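You operate a simulated robot arm through the tools that you are given. There is no shell and no other tool.

Carry out the task below with a simulated two-armed robot. There is one attempt and no reset: what you move stays moved.

JOB
Press the yellow putty onto the green with the plunger until the two hold firmly together.
Fine: first knead the green three or four times, the yellow two or three, so that both stay soft; the plunger goes back. Set down upright: plunger.

It is judged by the outcome, as a careful person would: the job done as asked, and still so three seconds after it is handed in. It fails if anything else is knocked over, pushed out of place, dropped, spilled or broken.

ROBOT AND FRAMES
Two 7-joint arms with two-finger parallel grippers on one trunk that stands fixed in place. Base frame: the origin is at the foot of the trunk, x ahead of it, y to its left, z up; the work surface is at about z = 0.76. Units: m, degrees, N and s.
The left shoulder is at [0.11, 0.174, 1.084], the right one opposite. With the tool pointing down near the work surface each hand reaches from about 0.32 to 0.74 m from the base axis, measured 20 degrees to its own side. Payload 3.6 kg a hand.
Tool frame (each hand has its own): the origin (TCP) lies between the finger pads and is the grasp point; the fingertips stand 0.03 m ahead of it; z points along the fingers, y is the line along which they close. The gripper opens to 0.11 m. The fingers are 0.02 m wide and 0.01 m thick; the gripper's body (0.048 by 0.112 m) begins 0.055 m behind the TCP.
Orientation is told as [roll, pitch, yaw] about the base's x, y, z axes, in that order, counted from this pose: with the fingers straight down and closing along the base's y, the tool's x points along the base's -x, its y along +y and its z along -z.

CONTROLS
- The arms move only by the tool move_arm. It takes "left_targets", "right_targets" or both (then of equal length, played together; a hand with none holds still); each is a list that holds one entry, the list of rows, each a list of 7 numbers: the shift along the tool's x, y, z in units of 20 mm (1.0 is 20 mm), then the turn, a rotation vector about the tool's x, y, z in units of 8 degrees (1.0 is 8 degrees), then the finger opening in m, from 0 to 0.11. In form: [[[tx, ty, tz, wx, wy, wz, fingers], ...]]. A call has 1 to 20 rows; each row shifts and turns the commanded pose from where the row before left it, along the tool's axes as they then stand. A call with a number of a shift or a turn outside -1 to 1 is refused whole. Rows are played at 5 a second. More than 0.05 m and 8.6 degrees between two rows, or a gripper value outside its range, and nothing of the call is played. Where a pose cannot be reached the arm comes as near as it can. A force on the tool above 40 N (or 10 N above the force at the start of the call, whichever is more), or a blocked arm, ends the call early, and 0.2 s more pass. The fingers move at their own pace (about 0.153 m/s each) and stop on an object; they squeeze with about 42 N. The grip force told is the motor's: it shows also when the fingers shut on nothing. Time passes only in rows, and 0.2 s behind the last, so rows that do not move let the fingers close. It gives the time, the measured TCP pose, the force on the tool (base axes), the opening and the grip force at its end, in the units of the frame above (readings bear some noise), with the torque about the TCP (base axes, N m) and any sound that the robot's microphone picked up.
- Cameras (640 x 400 px; columns grow to the right, rows downward): "scene" is now at [0.2077, 0.031, 1.2563]; the picture's right is [0.36, -0.93, -0.00], its down [-0.54, -0.21, -0.82] and it looks along [0.76, 0.30, -0.58] (base axes); focal length 263 px, centre (320, 200). "left" rides on the left gripper at [0.073, -0.017, -0.103] in its tool frame; the picture's right is [0.23, 0.97, 0.00], its down [-0.76, 0.18, -0.62] and it looks along [-0.61, 0.14, 0.78] (tool axes); focal length 222 px, centre (320, 200). "right" rides on the right gripper at [0.072, 0.017, -0.103] in its tool frame; the picture's right is [-0.23, 0.97, 0.00], its down [-0.76, -0.18, -0.62] and it looks along [-0.61, -0.14, 0.78] (tool axes); focal length 222 px, centre (320, 200). There is no depth. A picture from a camera that has moved, and an enlarged one, comes with that camera's place and axes in the base frame and with its lens.
- capture(camera): a new picture of that camera. The clock stands still meanwhile.
- move_column(by): moves the trunk up (or, below 0, down) by that many m; the arms and the scene camera ride with it, the base frame stays. It gives what a move gives, with no picture.
- pan_tilt(pan, tilt): turns the head with the scene camera to pan (to the left, within 86 degrees either way) and tilt (down, from -29 to 69), counted from straight ahead of the robot (the tilt from the chest, where the trunk bows). It gives what a move gives.
- enlarge(camera, box): a new picture of the part [left, top, right, bottom] of that camera's present view, enlarged. The clock stands still meanwhile.
- finish_job(): hands the job in; it is judged then, once.

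Places have to be worked out from the pictures, the camera data and where the tool is seen. Open the grippers and draw the arms clear of the work before you hand the job in, unless the task says otherwise.

The tools are called after "Call:" as name(argument=value, ...) on one line, values as JSON. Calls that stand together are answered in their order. move_arm: Moves the arms, as the interface text tells. Its arguments: {"type":"object","properties":{"left_targets":{"type":"array","items":{"type":"array","items":{"type":"array","items":{"type":"number"}}}},"right_targets":{"type":"array","items":{"type":"array","items":{"type":"array","items":{"type":"number"}}}}},"required":[]} The other tools are called the same way: move_column (by) moves the trunk up or down; pan_tilt (pan, tilt) turns the head that bears the scene camera; capture (camera) takes a picture; enlarge (camera, box) takes an enlarged picture of a part of a camera's view; finish_job () hands the job in.

At the start:

```text
t: 0.0
left_eef_pos: [0.3769, 0.273, 1.0555]
left_tcp_rot: [-0.2, -0.1, 0.2]
left_force: [0.1, 0.1, 0.0]
left_torque: [0.02, 0.02, -0.01]
left_gripper_width: 0.11
left_gripper_force: 0.1
right_eef_pos: [0.4063, -0.0613, 1.0688]
right_tcp_rot: [0.0, 0.2, 0.0]
right_force: [1.1, 0.1, 0.1]
right_torque: [0.0, -0.01, 0.0]
right_gripper_width: 0.1097
right_gripper_force: 0.1
trunk travel left (down, up): [-0.202, 0.561]
head pan, tilt (commanded): [21.3, 35.1]
```

scene: 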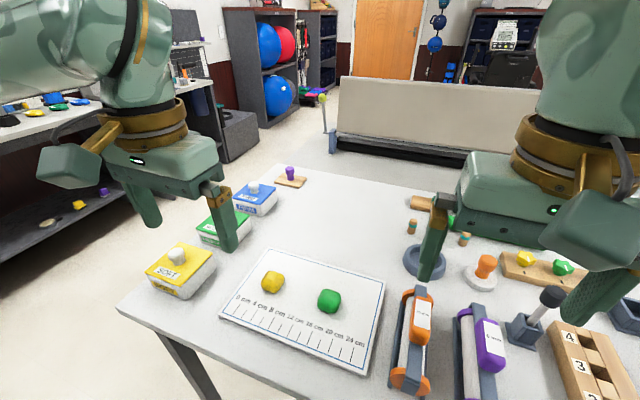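
right: 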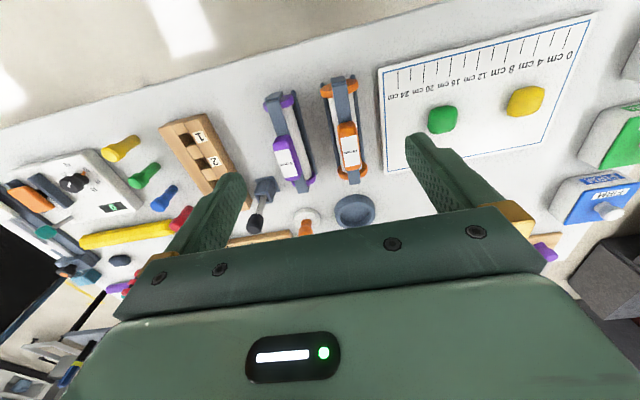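
left: 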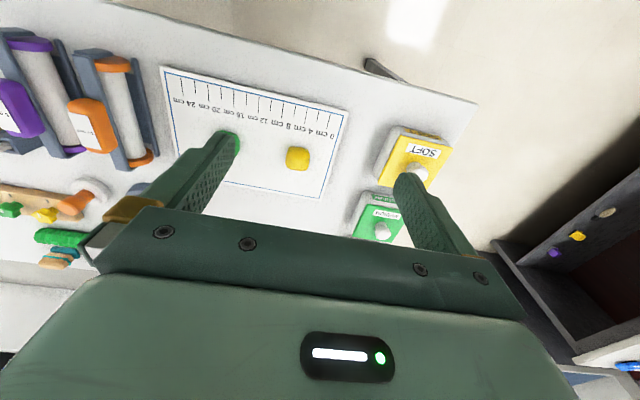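

I'll first look more closely at the table to find the plunger, putty pieces, and other objects.

Call:
enlarge(camera="scene", box=[380, 180, 640, 400])

Call:
enlarge(camera="scene", box=[120, 160, 400, 380])

Call:
enlarge(camera="right", box=[0, 60, 400, 310])

```text
1.82 times, centred on (510, 290) of scene
camera zoom: at [0.2077, 0.031, 1.2563], right [0.36, -0.93, 0.0], down [-0.54, -0.21, -0.82], along [0.76, 0.3, -0.58], focal length 478 px, centre (-26, 36)
```

zoom: 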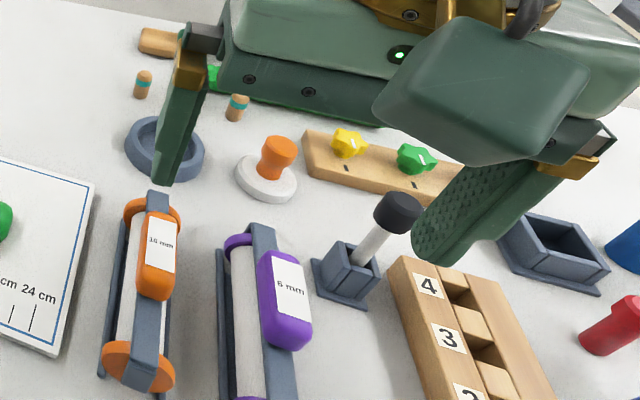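

```text
1.82 times, centred on (260, 270) of scene
camera zoom: at [0.2077, 0.031, 1.2563], right [0.36, -0.93, 0.0], down [-0.54, -0.21, -0.82], along [0.76, 0.3, -0.58], focal length 478 px, centre (429, 73)
```

zoom: 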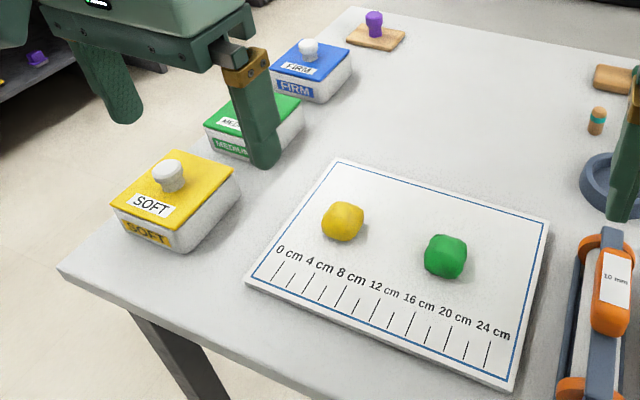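

```text
1.60 times, centred on (200, 185) of right
camera zoom: at [0.3341, -0.0462, 1.1723], right [0.23, 0.97, 0.0], down [0.76, -0.18, 0.62], along [0.61, -0.14, -0.78], focal length 355 px, centre (512, 224)
```

zoom: 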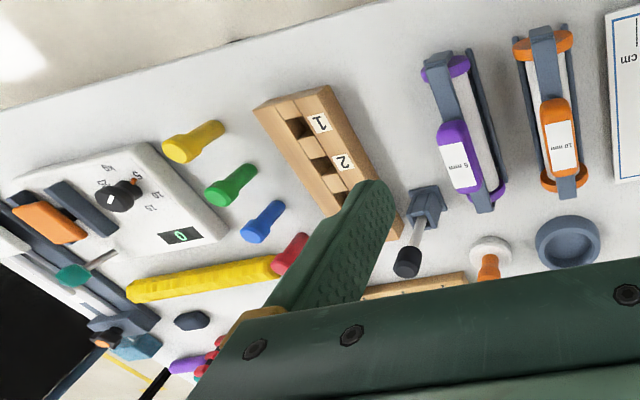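

The plunger candidates are the orange-handled one on the white disc and the black-headed rod in the grey socket. I turn the head toward the right side to see all the objects better.

Call:
pan_tilt(pan=-15, tilt=45)

Call:
capture(camera="scene")

```text
t: 1.0
left_eef_pos: [0.378, 0.273, 1.0568]
left_tcp_rot: [-0.1, 0.0, 0.2]
left_force: [0.0, -0.3, 0.3]
left_torque: [0.0, -0.02, -0.02]
left_gripper_width: 0.1099
left_gripper_force: 0.1
right_eef_pos: [0.4086, -0.0625, 1.069]
right_tcp_rot: [-0.1, 0.1, 0.0]
right_force: [0.7, 0.4, -0.4]
right_torque: [0.03, 0.0, -0.01]
right_gripper_width: 0.1101
right_gripper_force: 0.1
trunk travel left (down, up): [-0.202, 0.561]
head pan, tilt (commanded): [-15.0, 45.0]
```

```text
taken
camera scene: at [0.2043, -0.0219, 1.2417], right [-0.26, -0.97, 0.0], down [-0.68, 0.18, -0.71], along [0.68, -0.18, -0.71], focal length 263 px, centre (320, 200)
```

scene: 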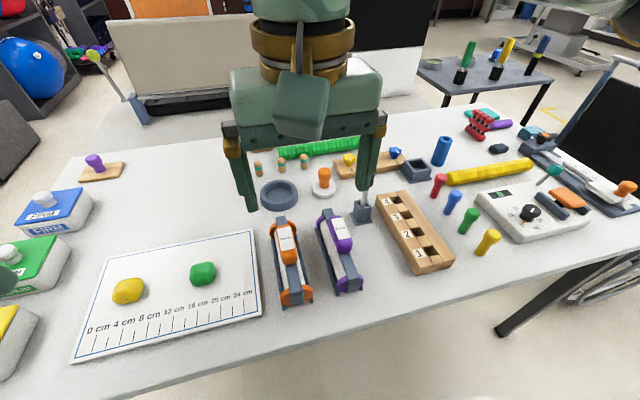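

I zoom in on the candidate area in this new view.

Call:
enlarge(camera="scene", box=[240, 130, 440, 255])

Call:
enlarge(camera="scene", box=[400, 90, 640, 260])

```text
3.20 times, centred on (340, 192) of scene
camera zoom: at [0.2043, -0.0219, 1.2417], right [-0.26, -0.97, 0.0], down [-0.68, 0.18, -0.71], along [0.68, -0.18, -0.71], focal length 841 px, centre (256, 224)
```

zoom: 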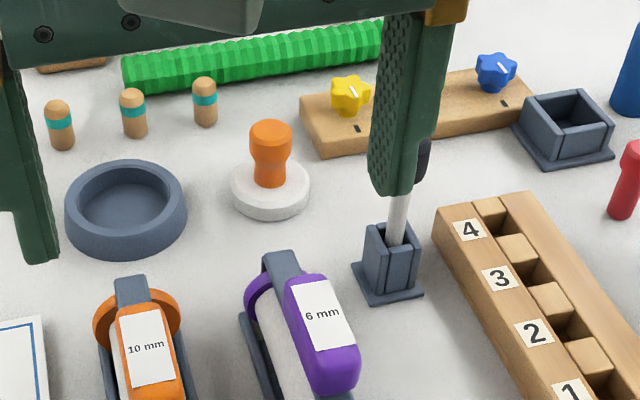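

```text
2.35 times, centred on (520, 175) of scene
camera zoom: at [0.2043, -0.0219, 1.2417], right [-0.26, -0.97, 0.0], down [-0.68, 0.18, -0.71], along [0.68, -0.18, -0.71], focal length 618 px, centre (-151, 259)
```

zoom: 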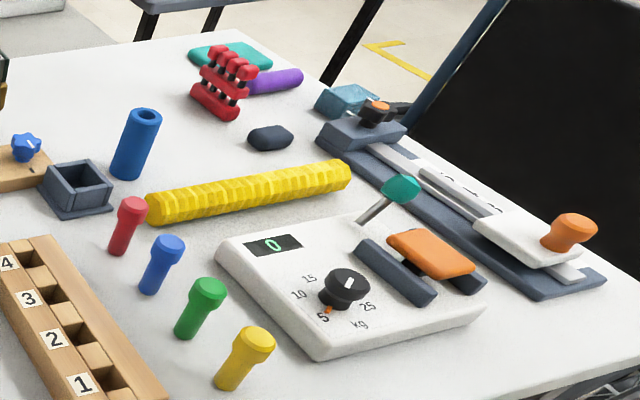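

Putties are at about green [0.508, 0.131] and yellow [0.505, 0.259] on the mat. I move the right arm (still high, z≈1.07) above the orange-handled object to inspect both candidates with its wrist camera.

Call:
move_arm(right_targets=[[[-1, -1, 0, 0, 0, 0, 0.11], [-1, -1, 0, 0, 0, 0, 0.11], [-1, -1, 0, 0, 0, 0, 0.11], [-1, -1, 0, 0, 0, 0, 0.11], [-1, -1, 0, 0, 0, 0, 0.11], [0, 0, 0, 0, 0, 0, 0.11]]])

Call:
capture(camera="right")

Call:
capture(camera="scene")

```text
t: 2.4
left_eef_pos: [0.3785, 0.2716, 1.0569]
left_tcp_rot: [-0.1, 0.1, 0.1]
left_force: [0.2, 0.5, 0.4]
left_torque: [-0.01, -0.03, 0.01]
left_gripper_width: 0.1097
left_gripper_force: 0.1
right_eef_pos: [0.5074, -0.1637, 1.0685]
right_tcp_rot: [0.0, -0.1, 0.0]
right_force: [0.1, 0.2, 0.4]
right_torque: [0.04, -0.03, 0.02]
right_gripper_width: 0.1102
right_gripper_force: 0.0
trunk travel left (down, up): [-0.202, 0.561]
head pan, tilt (commanded): [-15.0, 45.0]
```

```text
taken
camera right: at [0.4339, -0.1466, 1.1725], right [0.23, 0.97, 0.0], down [0.76, -0.18, 0.62], along [0.61, -0.14, -0.78], focal length 222 px, centre (320, 200)
```

right: 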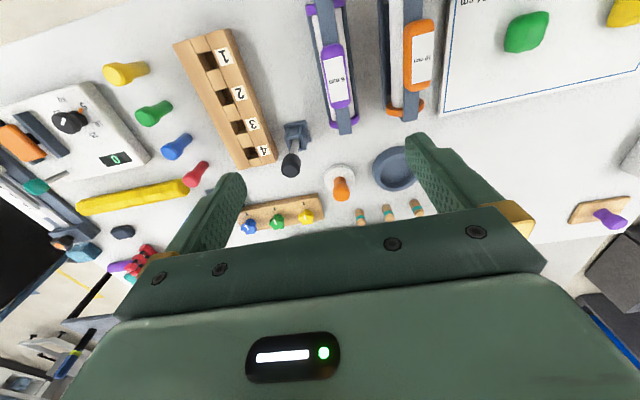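

```text
taken
camera scene: at [0.2041, -0.0219, 1.2417], right [-0.26, -0.97, 0.0], down [-0.68, 0.18, -0.71], along [0.68, -0.18, -0.71], focal length 263 px, centre (320, 200)
```

scene: 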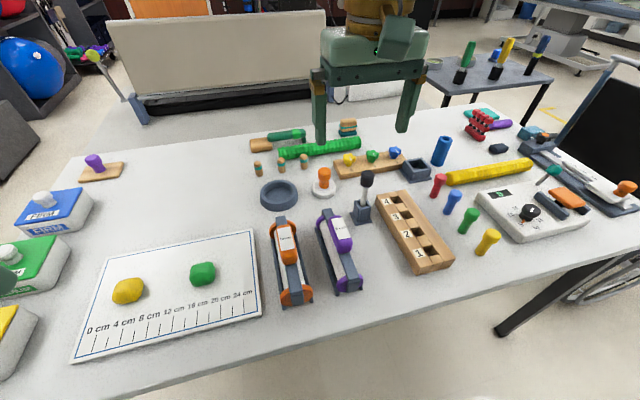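

Call:
enlarge(camera="scene", box=[240, 120, 440, 245])

Call:
enlarge(camera="right", box=[240, 100, 440, 225])

Call:
enlarge(camera="scene", box=[70, 200, 320, 370])

```text
3.20 times, centred on (340, 182) of scene
camera zoom: at [0.2041, -0.0219, 1.2417], right [-0.26, -0.97, 0.0], down [-0.68, 0.18, -0.71], along [0.68, -0.18, -0.71], focal length 841 px, centre (256, 256)
```

zoom: 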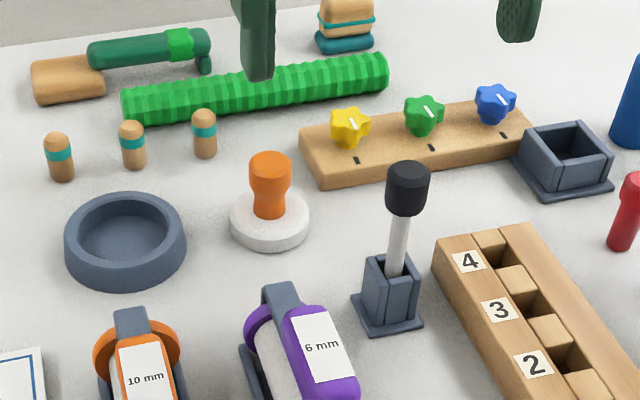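

```text
3.20 times, centred on (340, 162) of right
camera zoom: at [0.4339, -0.1466, 1.1725], right [0.23, 0.97, 0.0], down [0.76, -0.18, 0.62], along [0.61, -0.14, -0.78], focal length 711 px, centre (256, 320)
```

zoom: 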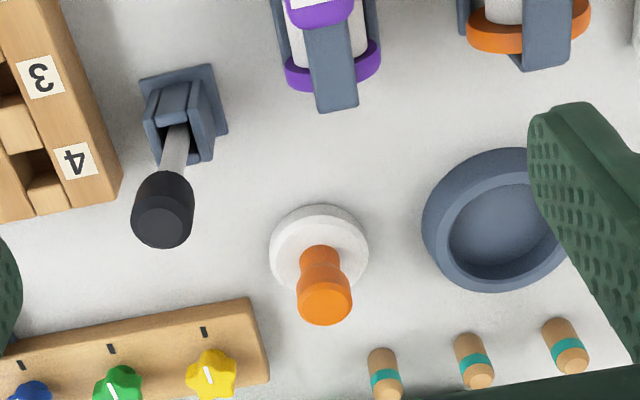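

```text
2.35 times, centred on (195, 285) of scene
camera zoom: at [0.2041, -0.0219, 1.2417], right [-0.26, -0.97, 0.0], down [-0.68, 0.18, -0.71], along [0.68, -0.18, -0.71], focal length 618 px, centre (614, 0)
```

zoom: 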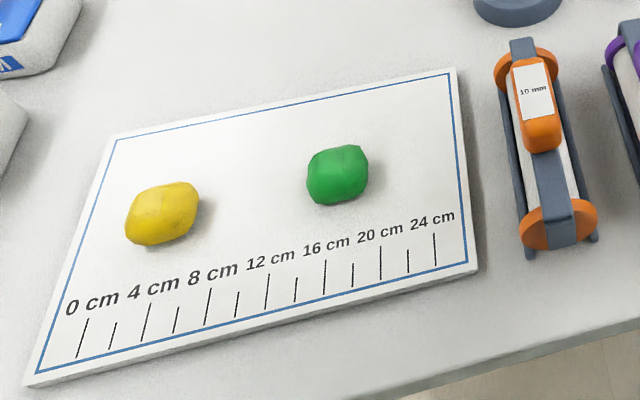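

The black-handled rod sits in its own stand like a spatula, so I take the orange-handled white disc standing freely at about [0.684, -0.16] as the plunger. I now bring the left hand over the green putty (stay high) and aim the head at it.

Call:
move_arm(left_targets=[[[-0.81, -0.88, 0.5, 0, 0, 0, 0.09], [-0.81, -0.88, 0.5, 0, 0, 0, 0.09], [-0.81, -0.88, 0.5, 0, 0, 0, 0.09], [-0.81, -0.88, 0.5, 0, 0, 0, 0.09], [-0.81, -0.88, 0.5, 0, 0, 0, 0.09], [-0.81, -0.88, 0.5, 0, 0, 0, 0.09], [-0.81, -0.88, 0.5, 0, 0, 0, 0.09], [-0.81, -0.88, 0.5, 0, 0, 0, 0.09], [0, 0, 0, 0, 0, 0, 0.09], [0, 0, 0, 0, 0, 0, 0.09]]])

Call:
pan_tilt(pan=25, tilt=50)

Call:
capture(camera="scene")

Call:
capture(camera="left")

```text
t: 4.6
left_eef_pos: [0.5079, 0.1314, 0.976]
left_tcp_rot: [0.0, -0.1, 0.1]
left_force: [0.2, -0.6, 0.4]
left_torque: [0.04, 0.0, 0.02]
left_gripper_width: 0.09
left_gripper_force: 0.0
right_eef_pos: [0.507, -0.1638, 1.0684]
right_tcp_rot: [0.0, 0.1, 0.1]
right_force: [0.2, 0.0, 0.8]
right_torque: [-0.02, -0.01, 0.0]
right_gripper_width: 0.11
right_gripper_force: 0.1
trunk travel left (down, up): [-0.202, 0.561]
head pan, tilt (commanded): [-15.0, 45.0]
```

```text
t: 5.7
left_eef_pos: [0.5064, 0.1303, 0.9755]
left_tcp_rot: [-0.1, 0.0, 0.2]
left_force: [0.1, 0.1, -1.0]
left_torque: [-0.02, -0.01, 0.03]
left_gripper_width: 0.0898
left_gripper_force: 0.0
right_eef_pos: [0.5074, -0.1636, 1.0691]
right_tcp_rot: [0.0, 0.1, 0.0]
right_force: [0.3, 0.2, -0.7]
right_torque: [0.01, 0.0, 0.02]
right_gripper_width: 0.1101
right_gripper_force: 0.0
trunk travel left (down, up): [-0.202, 0.561]
head pan, tilt (commanded): [25.0, 50.0]
```

```text
taken
camera scene: at [0.1957, 0.0314, 1.2347], right [0.42, -0.91, 0.0], down [-0.69, -0.32, -0.64], along [0.58, 0.27, -0.77], focal length 263 px, centre (320, 200)
```

scene: 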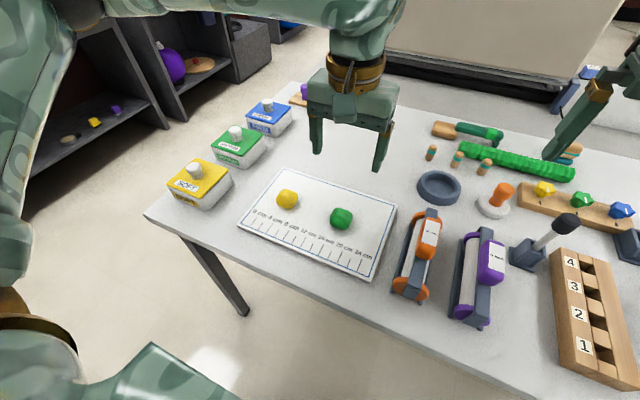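

```text
taken
camera left: at [0.4329, 0.114, 1.0789], right [-0.23, 0.97, 0.0], down [0.76, 0.18, 0.62], along [0.61, 0.14, -0.78], focal length 222 px, centre (320, 200)
```

left: 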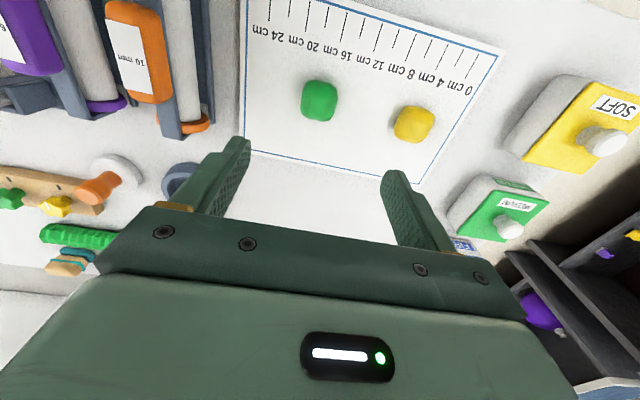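

Both cameras agree on green at ≈[0.507, 0.130]. The left hand is right above it; I descend in line until the fingers straddle it (TCP ≈0.81) and check.

Call:
move_arm(left_targets=[[[0, 0, 1, 0, 0, 0, 0.09], [0, 0, 1, 0, 0, 0, 0.09], [0, 0, 1, 0, 0, 0, 0.09], [0, 0, 1, 0, 0, 0, 0.09], [0, 0, 1, 0, 0, 0, 0.09], [0, 0, 1, 0, 0, 0, 0.09], [0, 0, 1, 0, 0, 0, 0.09], [0, 0, 0.5, 0, 0, 0, 0.09], [0, 0, 0, 0, 0, 0, 0.09]]])

Call:
capture(camera="left")

Call:
enlarge(camera="scene", box=[240, 130, 440, 280])

```text
t: 7.7
left_eef_pos: [0.5079, 0.1311, 0.8259]
left_tcp_rot: [-0.1, 0.1, 0.2]
left_force: [0.2, -0.9, -0.4]
left_torque: [0.01, 0.02, 0.03]
left_gripper_width: 0.09
left_gripper_force: 0.0
right_eef_pos: [0.5071, -0.1632, 1.0679]
right_tcp_rot: [-0.1, 0.1, 0.0]
right_force: [-0.4, -1.0, -0.3]
right_torque: [0.0, 0.03, 0.01]
right_gripper_width: 0.1101
right_gripper_force: 0.1
trunk travel left (down, up): [-0.202, 0.561]
head pan, tilt (commanded): [25.0, 50.0]
```

```text
taken
camera left: at [0.4334, 0.114, 0.9289], right [-0.23, 0.97, 0.0], down [0.76, 0.18, 0.62], along [0.61, 0.14, -0.78], focal length 222 px, centre (320, 200)
```

left: 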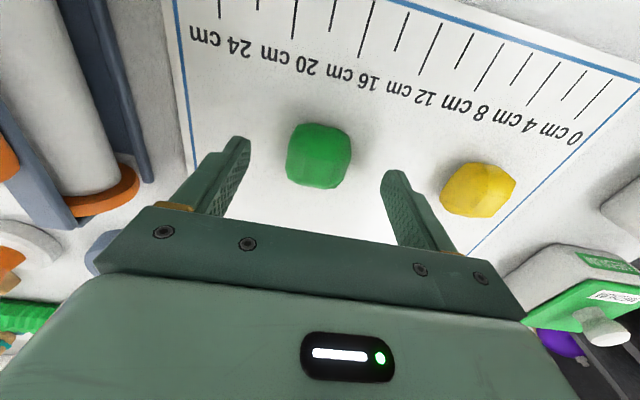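

```text
2.67 times, centred on (340, 205) of scene
camera zoom: at [0.1956, 0.0314, 1.2347], right [0.42, -0.91, 0.0], down [-0.69, -0.32, -0.64], along [0.58, 0.27, -0.77], focal length 701 px, centre (267, 187)
```

zoom: 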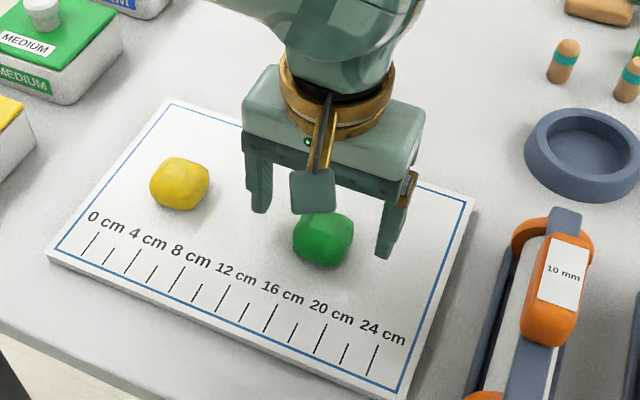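

The green sits centred between the fingers. I lower the last ~22 mm, then do the first squeeze partially (commanding 30 mm) to see how the putty responds.

Call:
move_arm(left_targets=[[[0, 0, 0.55, 0, 0, 0, 0.09], [0, 0, 0.55, 0, 0, 0, 0.09], [0, 0, 0, 0, 0, 0, 0.09]]])

Call:
move_arm(left_targets=[[[0, 0, 0, 0, 0, 0, 0.03], [0, 0, 0, 0, 0, 0, 0.03], [0, 0, 0, 0, 0, 0, 0.03], [0, 0, 0, 0, 0, 0, 0.03]]])

Call:
capture(camera="left")

```text
t: 8.5
left_eef_pos: [0.5076, 0.131, 0.8043]
left_tcp_rot: [-0.2, 0.0, 0.2]
left_force: [-0.1, -0.9, 0.0]
left_torque: [0.02, 0.01, 0.0]
left_gripper_width: 0.09
left_gripper_force: 0.1
right_eef_pos: [0.5073, -0.1625, 1.0688]
right_tcp_rot: [0.0, 0.1, 0.0]
right_force: [0.5, 0.8, 0.1]
right_torque: [-0.03, 0.01, -0.02]
right_gripper_width: 0.1102
right_gripper_force: 0.1
trunk travel left (down, up): [-0.202, 0.561]
head pan, tilt (commanded): [25.0, 50.0]
```

```text
t: 9.5
left_eef_pos: [0.5082, 0.1314, 0.8047]
left_tcp_rot: [-0.1, 0.0, 0.1]
left_force: [0.5, 0.2, -0.4]
left_torque: [0.0, -0.01, 0.01]
left_gripper_width: 0.0433
left_gripper_force: 41.6
right_eef_pos: [0.5069, -0.1634, 1.0667]
right_tcp_rot: [0.1, 0.1, 0.0]
right_force: [-1.1, 0.7, 0.2]
right_torque: [-0.04, 0.01, -0.01]
right_gripper_width: 0.1101
right_gripper_force: 0.0
trunk travel left (down, up): [-0.202, 0.561]
head pan, tilt (commanded): [25.0, 50.0]
```

```text
taken
camera left: at [0.4335, 0.114, 0.9072], right [-0.23, 0.97, 0.0], down [0.76, 0.18, 0.62], along [0.61, 0.14, -0.78], focal length 222 px, centre (320, 200)
```

left: 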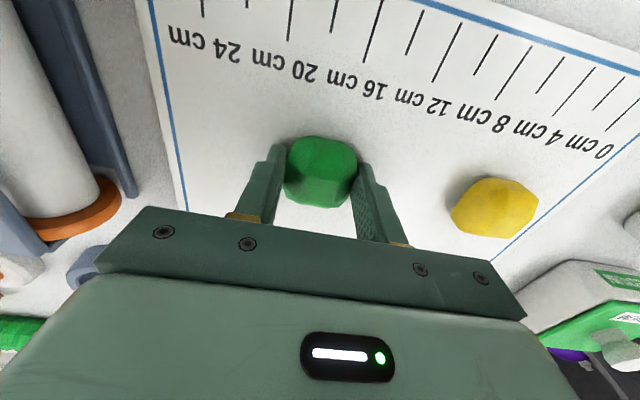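

The grip reads 41.6 N at 43 mm, so the putty resists firmly. I hold a little longer to see whether it yields, then open fully to complete the first knead.

Call:
move_arm(left_targets=[[[0, 0, 0, 0, 0, 0, 0.03], [0, 0, 0, 0, 0, 0, 0.03], [0, 0, 0, 0, 0, 0, 0.03]]])

Call:
move_arm(left_targets=[[[0, 0, 0, 0, 0, 0, 0.08], [0, 0, 0, 0, 0, 0, 0.08], [0, 0, 0, 0, 0, 0, 0.08]]])

Call:
capture(camera="left")

Call:
enlarge(camera="scene", box=[240, 130, 440, 280])

```text
t: 10.3
left_eef_pos: [0.5081, 0.1321, 0.8047]
left_tcp_rot: [-0.1, 0.0, 0.2]
left_force: [0.4, 0.5, 0.1]
left_torque: [0.0, 0.02, -0.02]
left_gripper_width: 0.0433
left_gripper_force: 41.9
right_eef_pos: [0.5069, -0.164, 1.0683]
right_tcp_rot: [0.0, 0.2, 0.0]
right_force: [0.3, 0.0, -0.3]
right_torque: [0.0, 0.04, 0.02]
right_gripper_width: 0.1098
right_gripper_force: 0.1
trunk travel left (down, up): [-0.202, 0.561]
head pan, tilt (commanded): [25.0, 50.0]
```

```text
t: 11.1
left_eef_pos: [0.5075, 0.1306, 0.8038]
left_tcp_rot: [-0.1, 0.0, 0.1]
left_force: [-0.6, -0.4, 0.2]
left_torque: [0.01, 0.0, 0.01]
left_gripper_width: 0.08
left_gripper_force: 0.1
right_eef_pos: [0.5072, -0.1631, 1.0685]
right_tcp_rot: [0.0, 0.0, 0.0]
right_force: [-0.4, 0.8, 0.2]
right_torque: [0.03, -0.02, -0.02]
right_gripper_width: 0.1102
right_gripper_force: 0.1
trunk travel left (down, up): [-0.202, 0.561]
head pan, tilt (commanded): [25.0, 50.0]
```

```text
taken
camera left: at [0.4335, 0.114, 0.9072], right [-0.23, 0.97, 0.0], down [0.76, 0.18, 0.62], along [0.61, 0.14, -0.78], focal length 222 px, centre (320, 200)
```

left: 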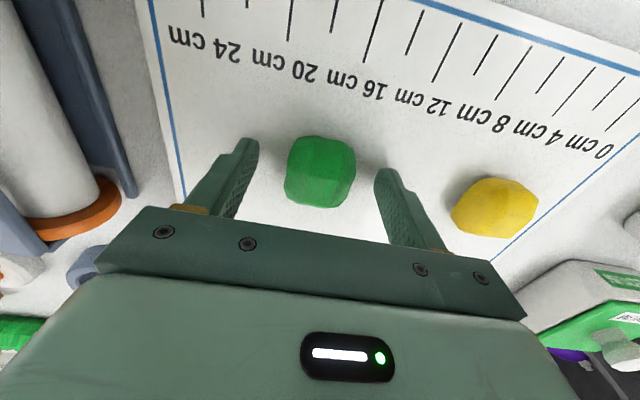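

```text
2.67 times, centred on (340, 205) of scene
camera zoom: at [0.1956, 0.0314, 1.2347], right [0.42, -0.91, 0.0], down [-0.69, -0.32, -0.64], along [0.58, 0.27, -0.77], focal length 701 px, centre (267, 187)
```

zoom: 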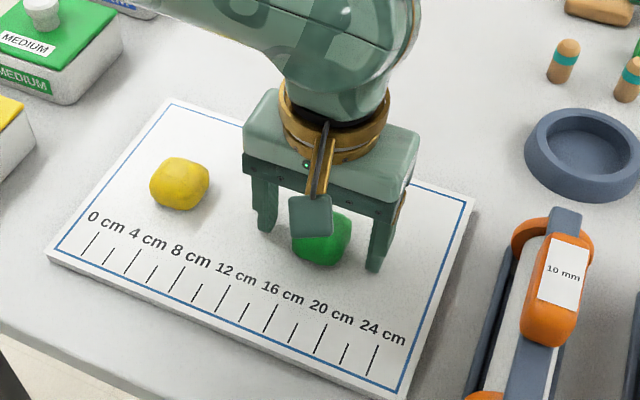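

The first squeeze-release is done and the green stayed in place. I do the second squeeze and read its width, to see whether it softens.

Call:
move_arm(left_targets=[[[0, 0, 0, 0, 0, 0, 0.02], [0, 0, 0, 0, 0, 0, 0.02], [0, 0, 0, 0, 0, 0, 0.02], [0, 0, 0, 0, 0, 0, 0.02], [0, 0, 0, 0, 0, 0, 0.02]]])

Call:
move_arm(left_targets=[[[0, 0, 0, 0, 0, 0, 0.085], [0, 0, 0, 0, 0, 0, 0.085], [0, 0, 0, 0, 0, 0, 0.085]]])

Call:
capture(camera="left")

```text
t: 12.3
left_eef_pos: [0.507, 0.1316, 0.8053]
left_tcp_rot: [-0.1, 0.1, 0.1]
left_force: [-0.2, 0.4, 0.9]
left_torque: [0.01, -0.03, -0.03]
left_gripper_width: 0.0416
left_gripper_force: 42.1
right_eef_pos: [0.5054, -0.1635, 1.0683]
right_tcp_rot: [0.1, 0.0, 0.0]
right_force: [0.3, 0.1, -0.8]
right_torque: [0.0, -0.01, 0.0]
right_gripper_width: 0.11
right_gripper_force: 0.0
trunk travel left (down, up): [-0.202, 0.561]
head pan, tilt (commanded): [25.0, 50.0]
```

```text
t: 13.1
left_eef_pos: [0.5072, 0.1315, 0.8051]
left_tcp_rot: [0.0, -0.1, 0.1]
left_force: [-0.2, -0.3, 0.3]
left_torque: [0.0, -0.01, 0.04]
left_gripper_width: 0.0851
left_gripper_force: 0.2
right_eef_pos: [0.5056, -0.1631, 1.0689]
right_tcp_rot: [0.0, 0.0, 0.0]
right_force: [0.5, -0.1, 0.0]
right_torque: [-0.03, 0.01, 0.03]
right_gripper_width: 0.1101
right_gripper_force: 0.1
trunk travel left (down, up): [-0.202, 0.561]
head pan, tilt (commanded): [25.0, 50.0]
```

```text
taken
camera left: at [0.4335, 0.114, 0.9072], right [-0.23, 0.97, 0.0], down [0.76, 0.18, 0.62], along [0.61, 0.14, -0.78], focal length 222 px, centre (320, 200)
```

left: 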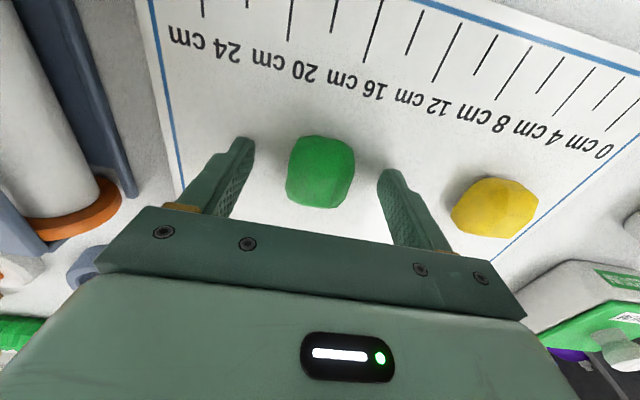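

The width went from 43.3 to 41.6 mm, so each squeeze-release registers as a knead. I perform the third squeeze on the green.

Call:
move_arm(left_targets=[[[0, 0, 0, 0, 0, 0, 0.02], [0, 0, 0, 0, 0, 0, 0.02], [0, 0, 0, 0, 0, 0, 0.02], [0, 0, 0, 0, 0, 0, 0.02], [0, 0, 0, 0, 0, 0, 0.02]]])

Call:
move_arm(left_targets=[[[0, 0, 0, 0, 0, 0, 0.085], [0, 0, 0, 0, 0, 0, 0.085], [0, 0, 0, 0, 0, 0, 0.085]]])

Call:
capture(camera="left")

Call:
enlarge(camera="scene", box=[240, 130, 440, 280])

```text
t: 14.3
left_eef_pos: [0.5082, 0.1321, 0.8048]
left_tcp_rot: [-0.2, 0.1, 0.1]
left_force: [-0.6, 0.3, -0.2]
left_torque: [0.01, 0.0, 0.02]
left_gripper_width: 0.0398
left_gripper_force: 42.1
right_eef_pos: [0.5069, -0.1624, 1.0678]
right_tcp_rot: [-0.1, 0.2, 0.1]
right_force: [-0.6, -0.5, -1.1]
right_torque: [0.01, 0.02, 0.0]
right_gripper_width: 0.1101
right_gripper_force: 0.1
trunk travel left (down, up): [-0.202, 0.561]
head pan, tilt (commanded): [25.0, 50.0]
```

```text
t: 15.1
left_eef_pos: [0.5073, 0.13, 0.8044]
left_tcp_rot: [0.0, 0.1, 0.2]
left_force: [-0.8, 1.3, -0.5]
left_torque: [0.0, -0.01, 0.01]
left_gripper_width: 0.085
left_gripper_force: 0.1
right_eef_pos: [0.5064, -0.1633, 1.0683]
right_tcp_rot: [0.0, 0.2, 0.0]
right_force: [0.7, 0.0, -0.4]
right_torque: [0.04, 0.03, 0.02]
right_gripper_width: 0.1103
right_gripper_force: 0.1
trunk travel left (down, up): [-0.202, 0.561]
head pan, tilt (commanded): [25.0, 50.0]
```

```text
taken
camera left: at [0.4335, 0.114, 0.9072], right [-0.23, 0.97, 0.0], down [0.76, 0.18, 0.62], along [0.61, 0.14, -0.78], focal length 222 px, centre (320, 200)
```

left: 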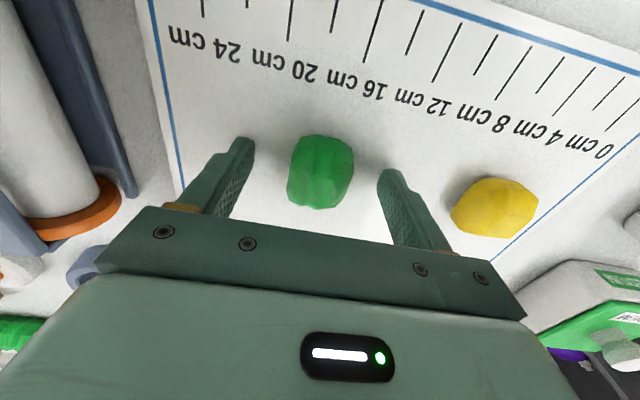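

```text
2.67 times, centred on (340, 205) of scene
camera zoom: at [0.1956, 0.0314, 1.2347], right [0.42, -0.91, 0.0], down [-0.69, -0.32, -0.64], along [0.58, 0.27, -0.77], focal length 701 px, centre (267, 187)
```

zoom: 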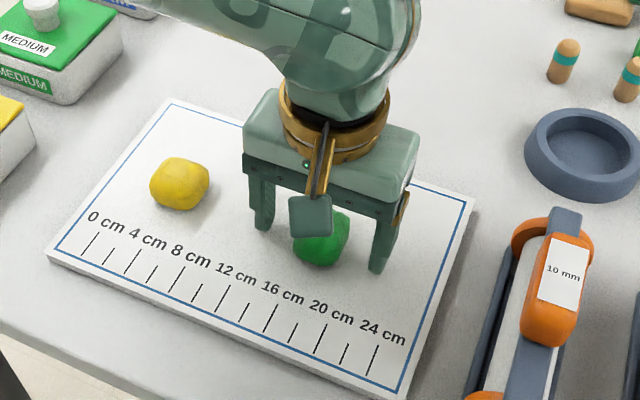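

The green's surface now shows creases after three kneads. I take a closer look before moving on.

Call:
enlarge(camera="left", box=[250, 110, 410, 230])

```text
3.33 times, centred on (330, 170) of left
camera zoom: at [0.4335, 0.114, 0.9072], right [-0.23, 0.97, 0.0], down [0.76, 0.18, 0.62], along [0.61, 0.14, -0.78], focal length 740 px, centre (287, 300)
```

zoom: 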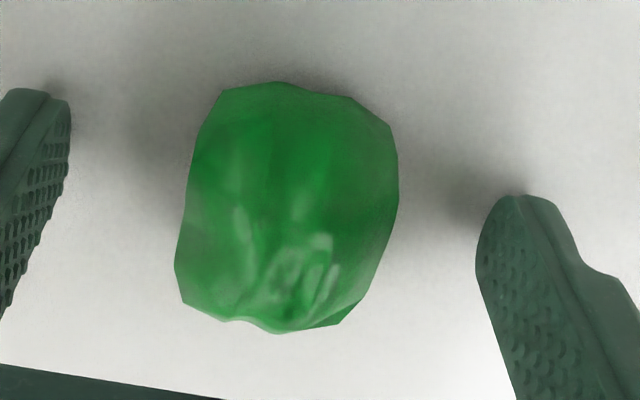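

Green is kneaded three times and stayed in place. I lift, shift over to the yellow (≈[0.507, 0.258]) and check the alignment before descending.

Call:
move_arm(left_targets=[[[0, 0, -1, 0, 0, 0, 0.09], [0, 0, -1, 0, 0, 0, 0.09], [0, 0, -1, 0, 0, 0, 0.09], [0, 0, -0.5, 0, 0, 0, 0.09], [0, 0.91, 0, 0, 0, 0, 0.09], [0, 0.91, 0, 0, 0, 0, 0.09], [0, 0.91, 0, 0, 0, 0, 0.09], [0, 0.91, 0, 0, 0, 0, 0.09], [0, 0.91, 0, 0, 0, 0, 0.09], [0, 0.91, 0, 0, 0, 0, 0.09], [0, 0.91, 0, 0, 0, 0, 0.09], [0, 0, 0, 0, 0, 0, 0.09]]])

Call:
capture(camera="left")

Call:
enlarge(camera="scene", box=[240, 130, 440, 280])

```text
t: 17.7
left_eef_pos: [0.5069, 0.2592, 0.8741]
left_tcp_rot: [-0.2, 0.0, 0.2]
left_force: [-0.5, -0.1, -0.7]
left_torque: [0.03, 0.01, 0.0]
left_gripper_width: 0.0899
left_gripper_force: 0.1
right_eef_pos: [0.5066, -0.1643, 1.0692]
right_tcp_rot: [0.0, 0.1, 0.0]
right_force: [-0.1, -0.1, 0.1]
right_torque: [0.02, 0.02, -0.01]
right_gripper_width: 0.1099
right_gripper_force: 0.1
trunk travel left (down, up): [-0.202, 0.561]
head pan, tilt (commanded): [25.0, 50.0]
```

```text
taken
camera left: at [0.4333, 0.2417, 0.9763], right [-0.23, 0.97, 0.0], down [0.76, 0.18, 0.62], along [0.61, 0.14, -0.78], focal length 222 px, centre (320, 200)
```

left: 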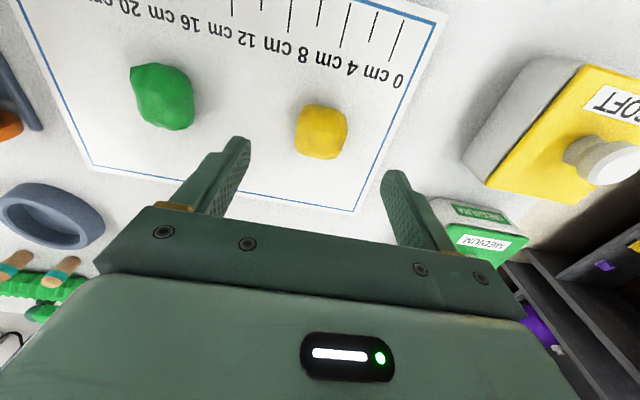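

```text
2.67 times, centred on (340, 205) of scene
camera zoom: at [0.1957, 0.0313, 1.2347], right [0.42, -0.91, 0.0], down [-0.69, -0.32, -0.64], along [0.58, 0.27, -0.77], focal length 701 px, centre (267, 187)
```

zoom: 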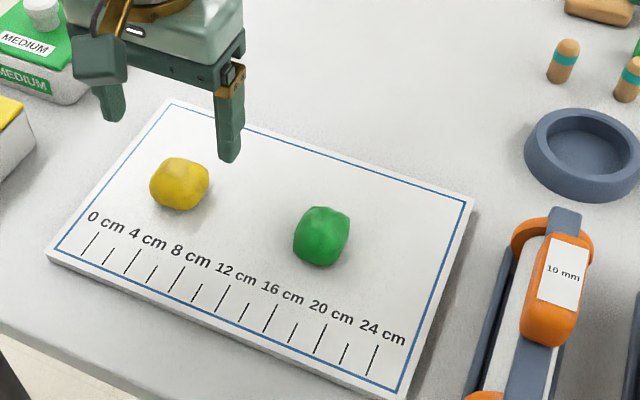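

Yellow reads [0.507, 0.259], centred under the hand. I descend and make the first yellow squeeze and release.

Call:
move_arm(left_targets=[[[0, 0, 1, 0, 0, 0, 0.09], [0, 0, 1, 0, 0, 0, 0.09], [0, 0, 1, 0, 0, 0, 0.09], [0, 0, 0.5, 0, 0, 0, 0.09], [0, 0, 0, 0, 0, 0, 0.09]]])

Call:
move_arm(left_targets=[[[0, 0, 0, 0, 0, 0, 0.02], [0, 0, 0, 0, 0, 0, 0.02], [0, 0, 0, 0, 0, 0, 0.02], [0, 0, 0, 0, 0, 0, 0.02], [0, 0, 0, 0, 0, 0, 0.02]]])

Call:
move_arm(left_targets=[[[0, 0, 0, 0, 0, 0, 0.085], [0, 0, 0, 0, 0, 0, 0.085], [0, 0, 0, 0, 0, 0, 0.085]]])

Call:
capture(camera="left")

```text
t: 18.9
left_eef_pos: [0.5089, 0.2587, 0.805]
left_tcp_rot: [-0.1, 0.0, 0.0]
left_force: [0.7, 0.4, -0.9]
left_torque: [-0.03, 0.03, 0.01]
left_gripper_width: 0.09
left_gripper_force: 0.0
right_eef_pos: [0.5062, -0.1635, 1.0692]
right_tcp_rot: [0.0, 0.1, 0.0]
right_force: [0.4, -0.1, 0.7]
right_torque: [-0.03, -0.01, 0.02]
right_gripper_width: 0.1101
right_gripper_force: 0.1
trunk travel left (down, up): [-0.202, 0.561]
head pan, tilt (commanded): [25.0, 50.0]
```

```text
t: 20.1
left_eef_pos: [0.508, 0.2584, 0.8035]
left_tcp_rot: [-0.2, 0.0, 0.1]
left_force: [0.0, 0.5, 0.2]
left_torque: [0.0, -0.01, 0.01]
left_gripper_width: 0.0432
left_gripper_force: 41.0
right_eef_pos: [0.5078, -0.1628, 1.0669]
right_tcp_rot: [0.1, 0.1, 0.0]
right_force: [-0.1, -0.8, 0.6]
right_torque: [-0.04, -0.02, 0.03]
right_gripper_width: 0.1102
right_gripper_force: 0.1
trunk travel left (down, up): [-0.202, 0.561]
head pan, tilt (commanded): [25.0, 50.0]
```

```text
t: 20.9
left_eef_pos: [0.5072, 0.2596, 0.8035]
left_tcp_rot: [-0.1, 0.0, 0.1]
left_force: [0.1, -0.3, 0.6]
left_torque: [-0.03, 0.01, 0.0]
left_gripper_width: 0.0848
left_gripper_force: 0.0
right_eef_pos: [0.5065, -0.1623, 1.0687]
right_tcp_rot: [-0.1, 0.1, 0.1]
right_force: [-0.1, 0.0, 0.6]
right_torque: [0.0, -0.03, -0.01]
right_gripper_width: 0.11
right_gripper_force: 0.1
trunk travel left (down, up): [-0.202, 0.561]
head pan, tilt (commanded): [25.0, 50.0]
```

```text
taken
camera left: at [0.4335, 0.2414, 0.9067], right [-0.23, 0.97, 0.0], down [0.76, 0.18, 0.62], along [0.61, 0.14, -0.78], focal length 222 px, centre (320, 200)
```

left: 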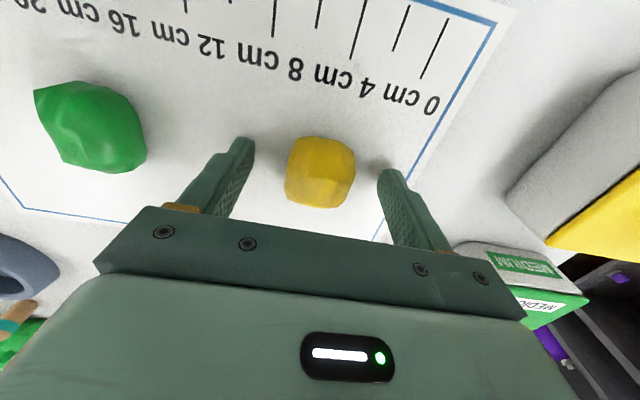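

First yellow knead done (43.2 mm). I do the second squeeze and release; the pickup grip afterwards would at most count as a third.

Call:
move_arm(left_targets=[[[0, 0, 0, 0, 0, 0, 0.02], [0, 0, 0, 0, 0, 0, 0.02], [0, 0, 0, 0, 0, 0, 0.02], [0, 0, 0, 0, 0, 0, 0.02], [0, 0, 0, 0, 0, 0, 0.02]]])

Call:
move_arm(left_targets=[[[0, 0, 0, 0, 0, 0, 0.085], [0, 0, 0, 0, 0, 0, 0.085], [0, 0, 0, 0, 0, 0, 0.085]]])

Call:
capture(camera="left")

Call:
enlarge(camera="scene", box=[240, 130, 440, 280])

```text
t: 22.1
left_eef_pos: [0.5074, 0.2584, 0.8045]
left_tcp_rot: [-0.1, 0.0, 0.1]
left_force: [0.3, -0.7, 0.5]
left_torque: [0.03, -0.04, -0.02]
left_gripper_width: 0.0413
left_gripper_force: 41.8
right_eef_pos: [0.5067, -0.1629, 1.0687]
right_tcp_rot: [0.0, 0.1, -0.1]
right_force: [0.3, -0.9, 0.3]
right_torque: [0.0, -0.01, -0.02]
right_gripper_width: 0.1101
right_gripper_force: 0.0
trunk travel left (down, up): [-0.202, 0.561]
head pan, tilt (commanded): [25.0, 50.0]
```

```text
t: 22.9
left_eef_pos: [0.5087, 0.259, 0.805]
left_tcp_rot: [-0.1, -0.1, 0.0]
left_force: [-1.1, -0.8, 0.3]
left_torque: [0.03, -0.01, 0.01]
left_gripper_width: 0.085
left_gripper_force: 0.1
right_eef_pos: [0.5072, -0.1631, 1.0682]
right_tcp_rot: [0.0, 0.1, 0.0]
right_force: [0.1, 0.7, -0.1]
right_torque: [-0.01, 0.02, -0.01]
right_gripper_width: 0.1098
right_gripper_force: 0.0
trunk travel left (down, up): [-0.202, 0.561]
head pan, tilt (commanded): [25.0, 50.0]
```

```text
taken
camera left: at [0.4335, 0.2414, 0.9067], right [-0.23, 0.97, 0.0], down [0.76, 0.18, 0.62], along [0.61, 0.14, -0.78], focal length 222 px, centre (320, 200)
```

left: 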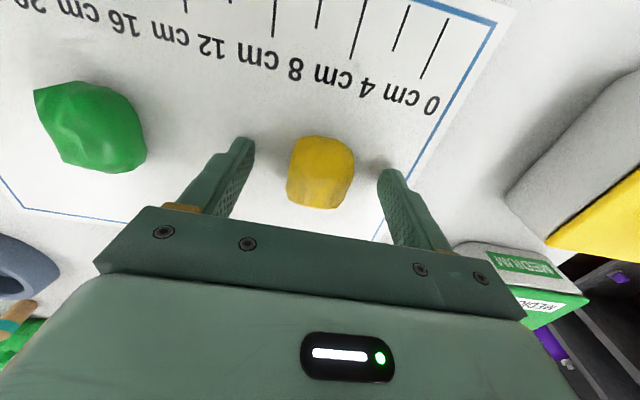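

```text
2.67 times, centred on (340, 205) of scene
camera zoom: at [0.1956, 0.0315, 1.2347], right [0.42, -0.91, 0.0], down [-0.69, -0.32, -0.64], along [0.58, 0.27, -0.77], focal length 701 px, centre (267, 187)
```

zoom: 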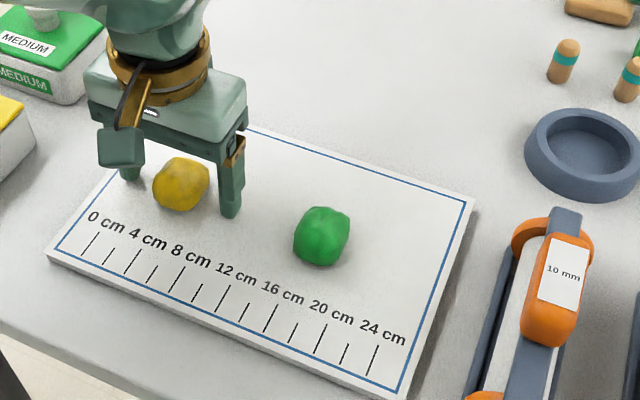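

Yellow has two kneads (43.2→41.3 mm). Now I grip it, lift it 80 mm, and check the hold before carrying it over the green.

Call:
move_arm(left_targets=[[[0, 0, 0, 0, 0, 0, 0.03], [0, 0, 0, 0, 0, 0, 0.03], [0, 0, 0, 0, 0, 0, 0.03], [0, 0, 0, 0, 0, 0, 0.03], [0, 0, -0.5, 0, 0, 0, 0.03], [0, 0, -0.5, 0, 0, 0, 0.03], [0, 0, -1, 0, 0, 0, 0.03], [0, 0, -1, 0, 0, 0, 0.03], [0, 0, -1, 0, 0, 0, 0.03], [0, 0, 0, 0, 0, 0, 0.03]]])

Call:
capture(camera="left")

Call:
enlarge(camera="scene", box=[240, 130, 440, 280])

```text
t: 25.1
left_eef_pos: [0.5069, 0.2577, 0.8853]
left_tcp_rot: [-0.1, 0.0, 0.1]
left_force: [0.5, 0.0, -0.2]
left_torque: [-0.03, 0.0, -0.01]
left_gripper_width: 0.0392
left_gripper_force: 41.9
right_eef_pos: [0.5073, -0.1621, 1.068]
right_tcp_rot: [0.0, 0.0, 0.0]
right_force: [0.1, 0.9, -0.1]
right_torque: [0.01, -0.01, -0.01]
right_gripper_width: 0.1101
right_gripper_force: 0.0
trunk travel left (down, up): [-0.202, 0.561]
head pan, tilt (commanded): [25.0, 50.0]
```

```text
taken
camera left: at [0.4328, 0.2417, 0.9871], right [-0.23, 0.97, 0.0], down [0.76, 0.18, 0.62], along [0.61, 0.14, -0.78], focal length 222 px, centre (320, 200)
```

left: 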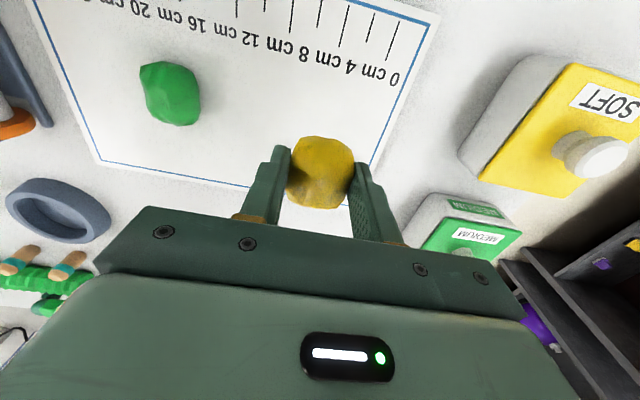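

```text
2.67 times, centred on (340, 205) of scene
camera zoom: at [0.1958, 0.0316, 1.2346], right [0.42, -0.91, 0.0], down [-0.69, -0.32, -0.64], along [0.58, 0.27, -0.77], focal length 701 px, centre (267, 187)
```

zoom: 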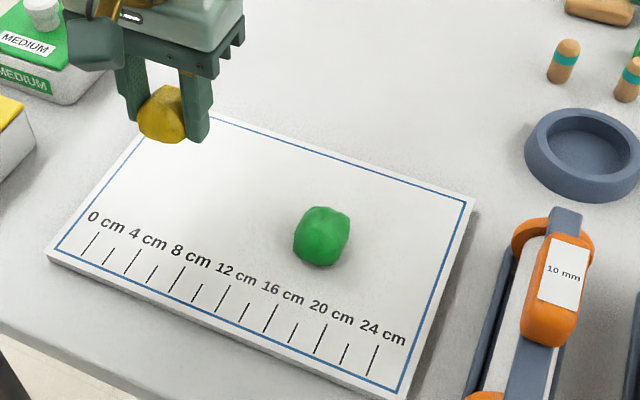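

Yellow is securely held. I carry it sideways over the green at y≈0.131 and look at the alignment.

Call:
move_arm(left_targets=[[[0, -0.912, 0, 0, 0, 0, 0.03], [0, -0.912, 0, 0, 0, 0, 0.03], [0, -0.912, 0, 0, 0, 0, 0.03], [0, -0.912, 0, 0, 0, 0, 0.03], [0, -0.912, 0, 0, 0, 0, 0.03], [0, -0.912, 0, 0, 0, 0, 0.03], [0, -0.912, 0, 0, 0, 0, 0.03], [0, 0, 0, 0, 0, 0, 0.03], [0, 0, 0, 0, 0, 0, 0.03]]])

Call:
capture(camera="left")

Call:
enlarge(camera="scene", box=[260, 140, 420, 260])

Call:
capture(camera="right")

```text
t: 27.1
left_eef_pos: [0.5076, 0.1305, 0.8848]
left_tcp_rot: [-0.1, 0.0, 0.0]
left_force: [-0.2, 0.2, 0.0]
left_torque: [-0.01, 0.02, 0.01]
left_gripper_width: 0.039
left_gripper_force: 41.6
right_eef_pos: [0.5063, -0.1629, 1.0696]
right_tcp_rot: [0.0, 0.1, 0.0]
right_force: [0.3, 0.6, -0.7]
right_torque: [-0.03, 0.0, 0.0]
right_gripper_width: 0.1099
right_gripper_force: 0.0
trunk travel left (down, up): [-0.202, 0.561]
head pan, tilt (commanded): [25.0, 50.0]
```

```text
taken
camera left: at [0.4336, 0.1143, 0.9873], right [-0.23, 0.97, 0.0], down [0.76, 0.18, 0.62], along [0.61, 0.14, -0.78], focal length 222 px, centre (320, 200)
```

left: 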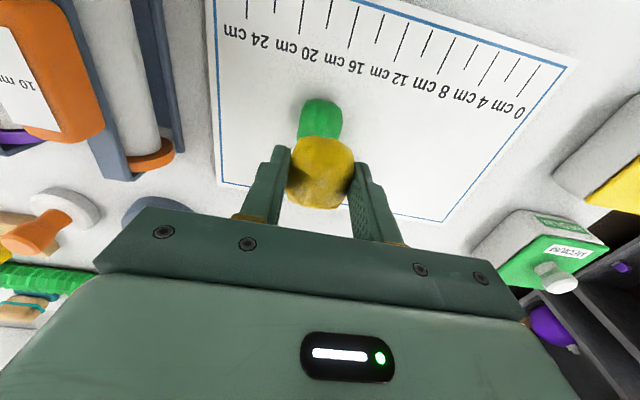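

```text
3.33 times, centred on (340, 200) of scene
camera zoom: at [0.1957, 0.0313, 1.2347], right [0.42, -0.91, 0.0], down [-0.69, -0.32, -0.64], along [0.58, 0.27, -0.77], focal length 876 px, centre (253, 200)
```

zoom: 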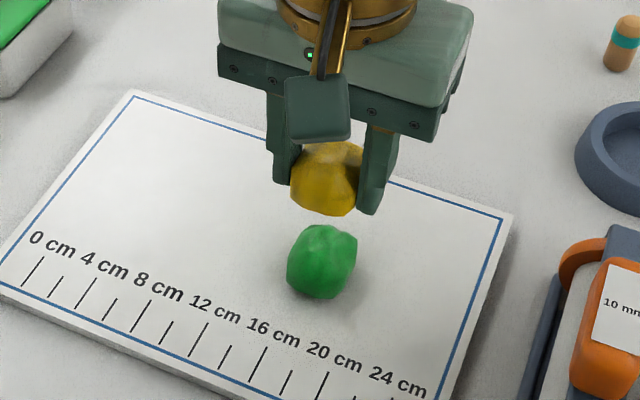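

```text
taken
camera right: at [0.434, -0.1467, 1.1722], right [0.23, 0.97, 0.0], down [0.76, -0.18, 0.62], along [0.61, -0.14, -0.78], focal length 222 px, centre (320, 200)
```

right: 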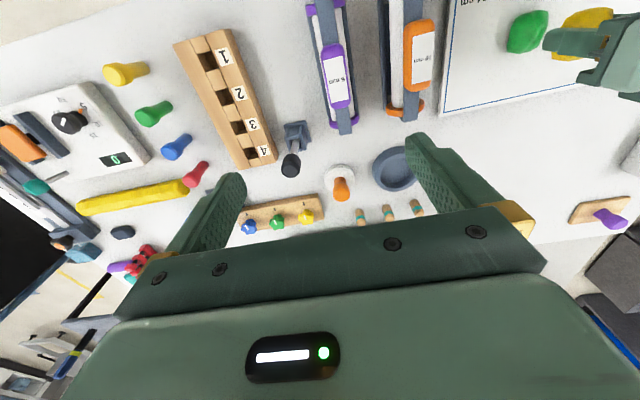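

Alignment looks good (green ≈[0.505, 0.129], yellow directly over). I lower 25 mm, then in small steps watching the vertical force for contact.

Call:
move_arm(left_targets=[[[0.05, -0.05, 0.6, 0, 0, 0, 0.03], [0.05, 0, 0.65, 0, 0, 0, 0.03], [0, 0, 0, 0, 0, 0, 0.03]]])

Call:
move_arm(left_targets=[[[0, 0, 0.2, 0, 0, 0, 0.03], [0, 0, 0.2, 0, 0, 0, 0.03], [0, 0, 0, 0, 0, 0, 0.03]]])

Call:
enlarge(camera="scene", box=[260, 140, 420, 260])

```text
t: 27.9
left_eef_pos: [0.5053, 0.1316, 0.8601]
left_tcp_rot: [0.0, 0.0, 0.0]
left_force: [-0.6, -1.0, -1.0]
left_torque: [-0.02, 0.0, -0.01]
left_gripper_width: 0.0388
left_gripper_force: 42.2
right_eef_pos: [0.5059, -0.1633, 1.068]
right_tcp_rot: [0.0, 0.1, 0.0]
right_force: [-0.4, 0.4, -0.9]
right_torque: [-0.04, 0.01, 0.03]
right_gripper_width: 0.1097
right_gripper_force: 0.1
trunk travel left (down, up): [-0.202, 0.561]
head pan, tilt (commanded): [25.0, 50.0]
```

```text
t: 28.7
left_eef_pos: [0.5059, 0.1299, 0.8519]
left_tcp_rot: [0.0, 0.0, 0.0]
left_force: [-0.8, -0.4, -1.5]
left_torque: [0.04, 0.01, 0.02]
left_gripper_width: 0.0389
left_gripper_force: 42.1
right_eef_pos: [0.5079, -0.1622, 1.0685]
right_tcp_rot: [0.0, 0.1, -0.1]
right_force: [-0.5, 1.2, -0.9]
right_torque: [-0.02, -0.03, -0.01]
right_gripper_width: 0.1097
right_gripper_force: 0.1
trunk travel left (down, up): [-0.202, 0.561]
head pan, tilt (commanded): [25.0, 50.0]
```

```text
3.33 times, centred on (340, 200) of scene
camera zoom: at [0.1957, 0.0314, 1.2347], right [0.42, -0.91, 0.0], down [-0.69, -0.32, -0.64], along [0.58, 0.27, -0.77], focal length 876 px, centre (253, 200)
```

zoom: 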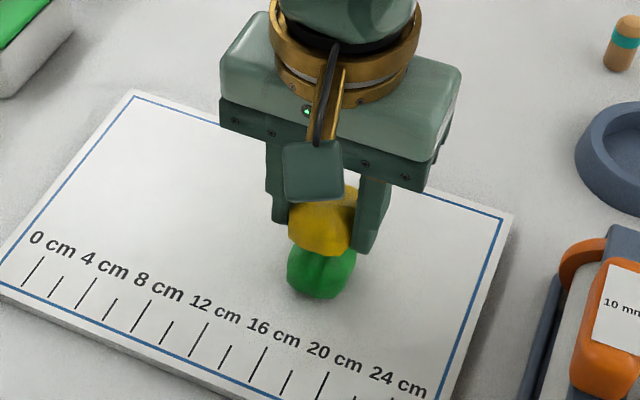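

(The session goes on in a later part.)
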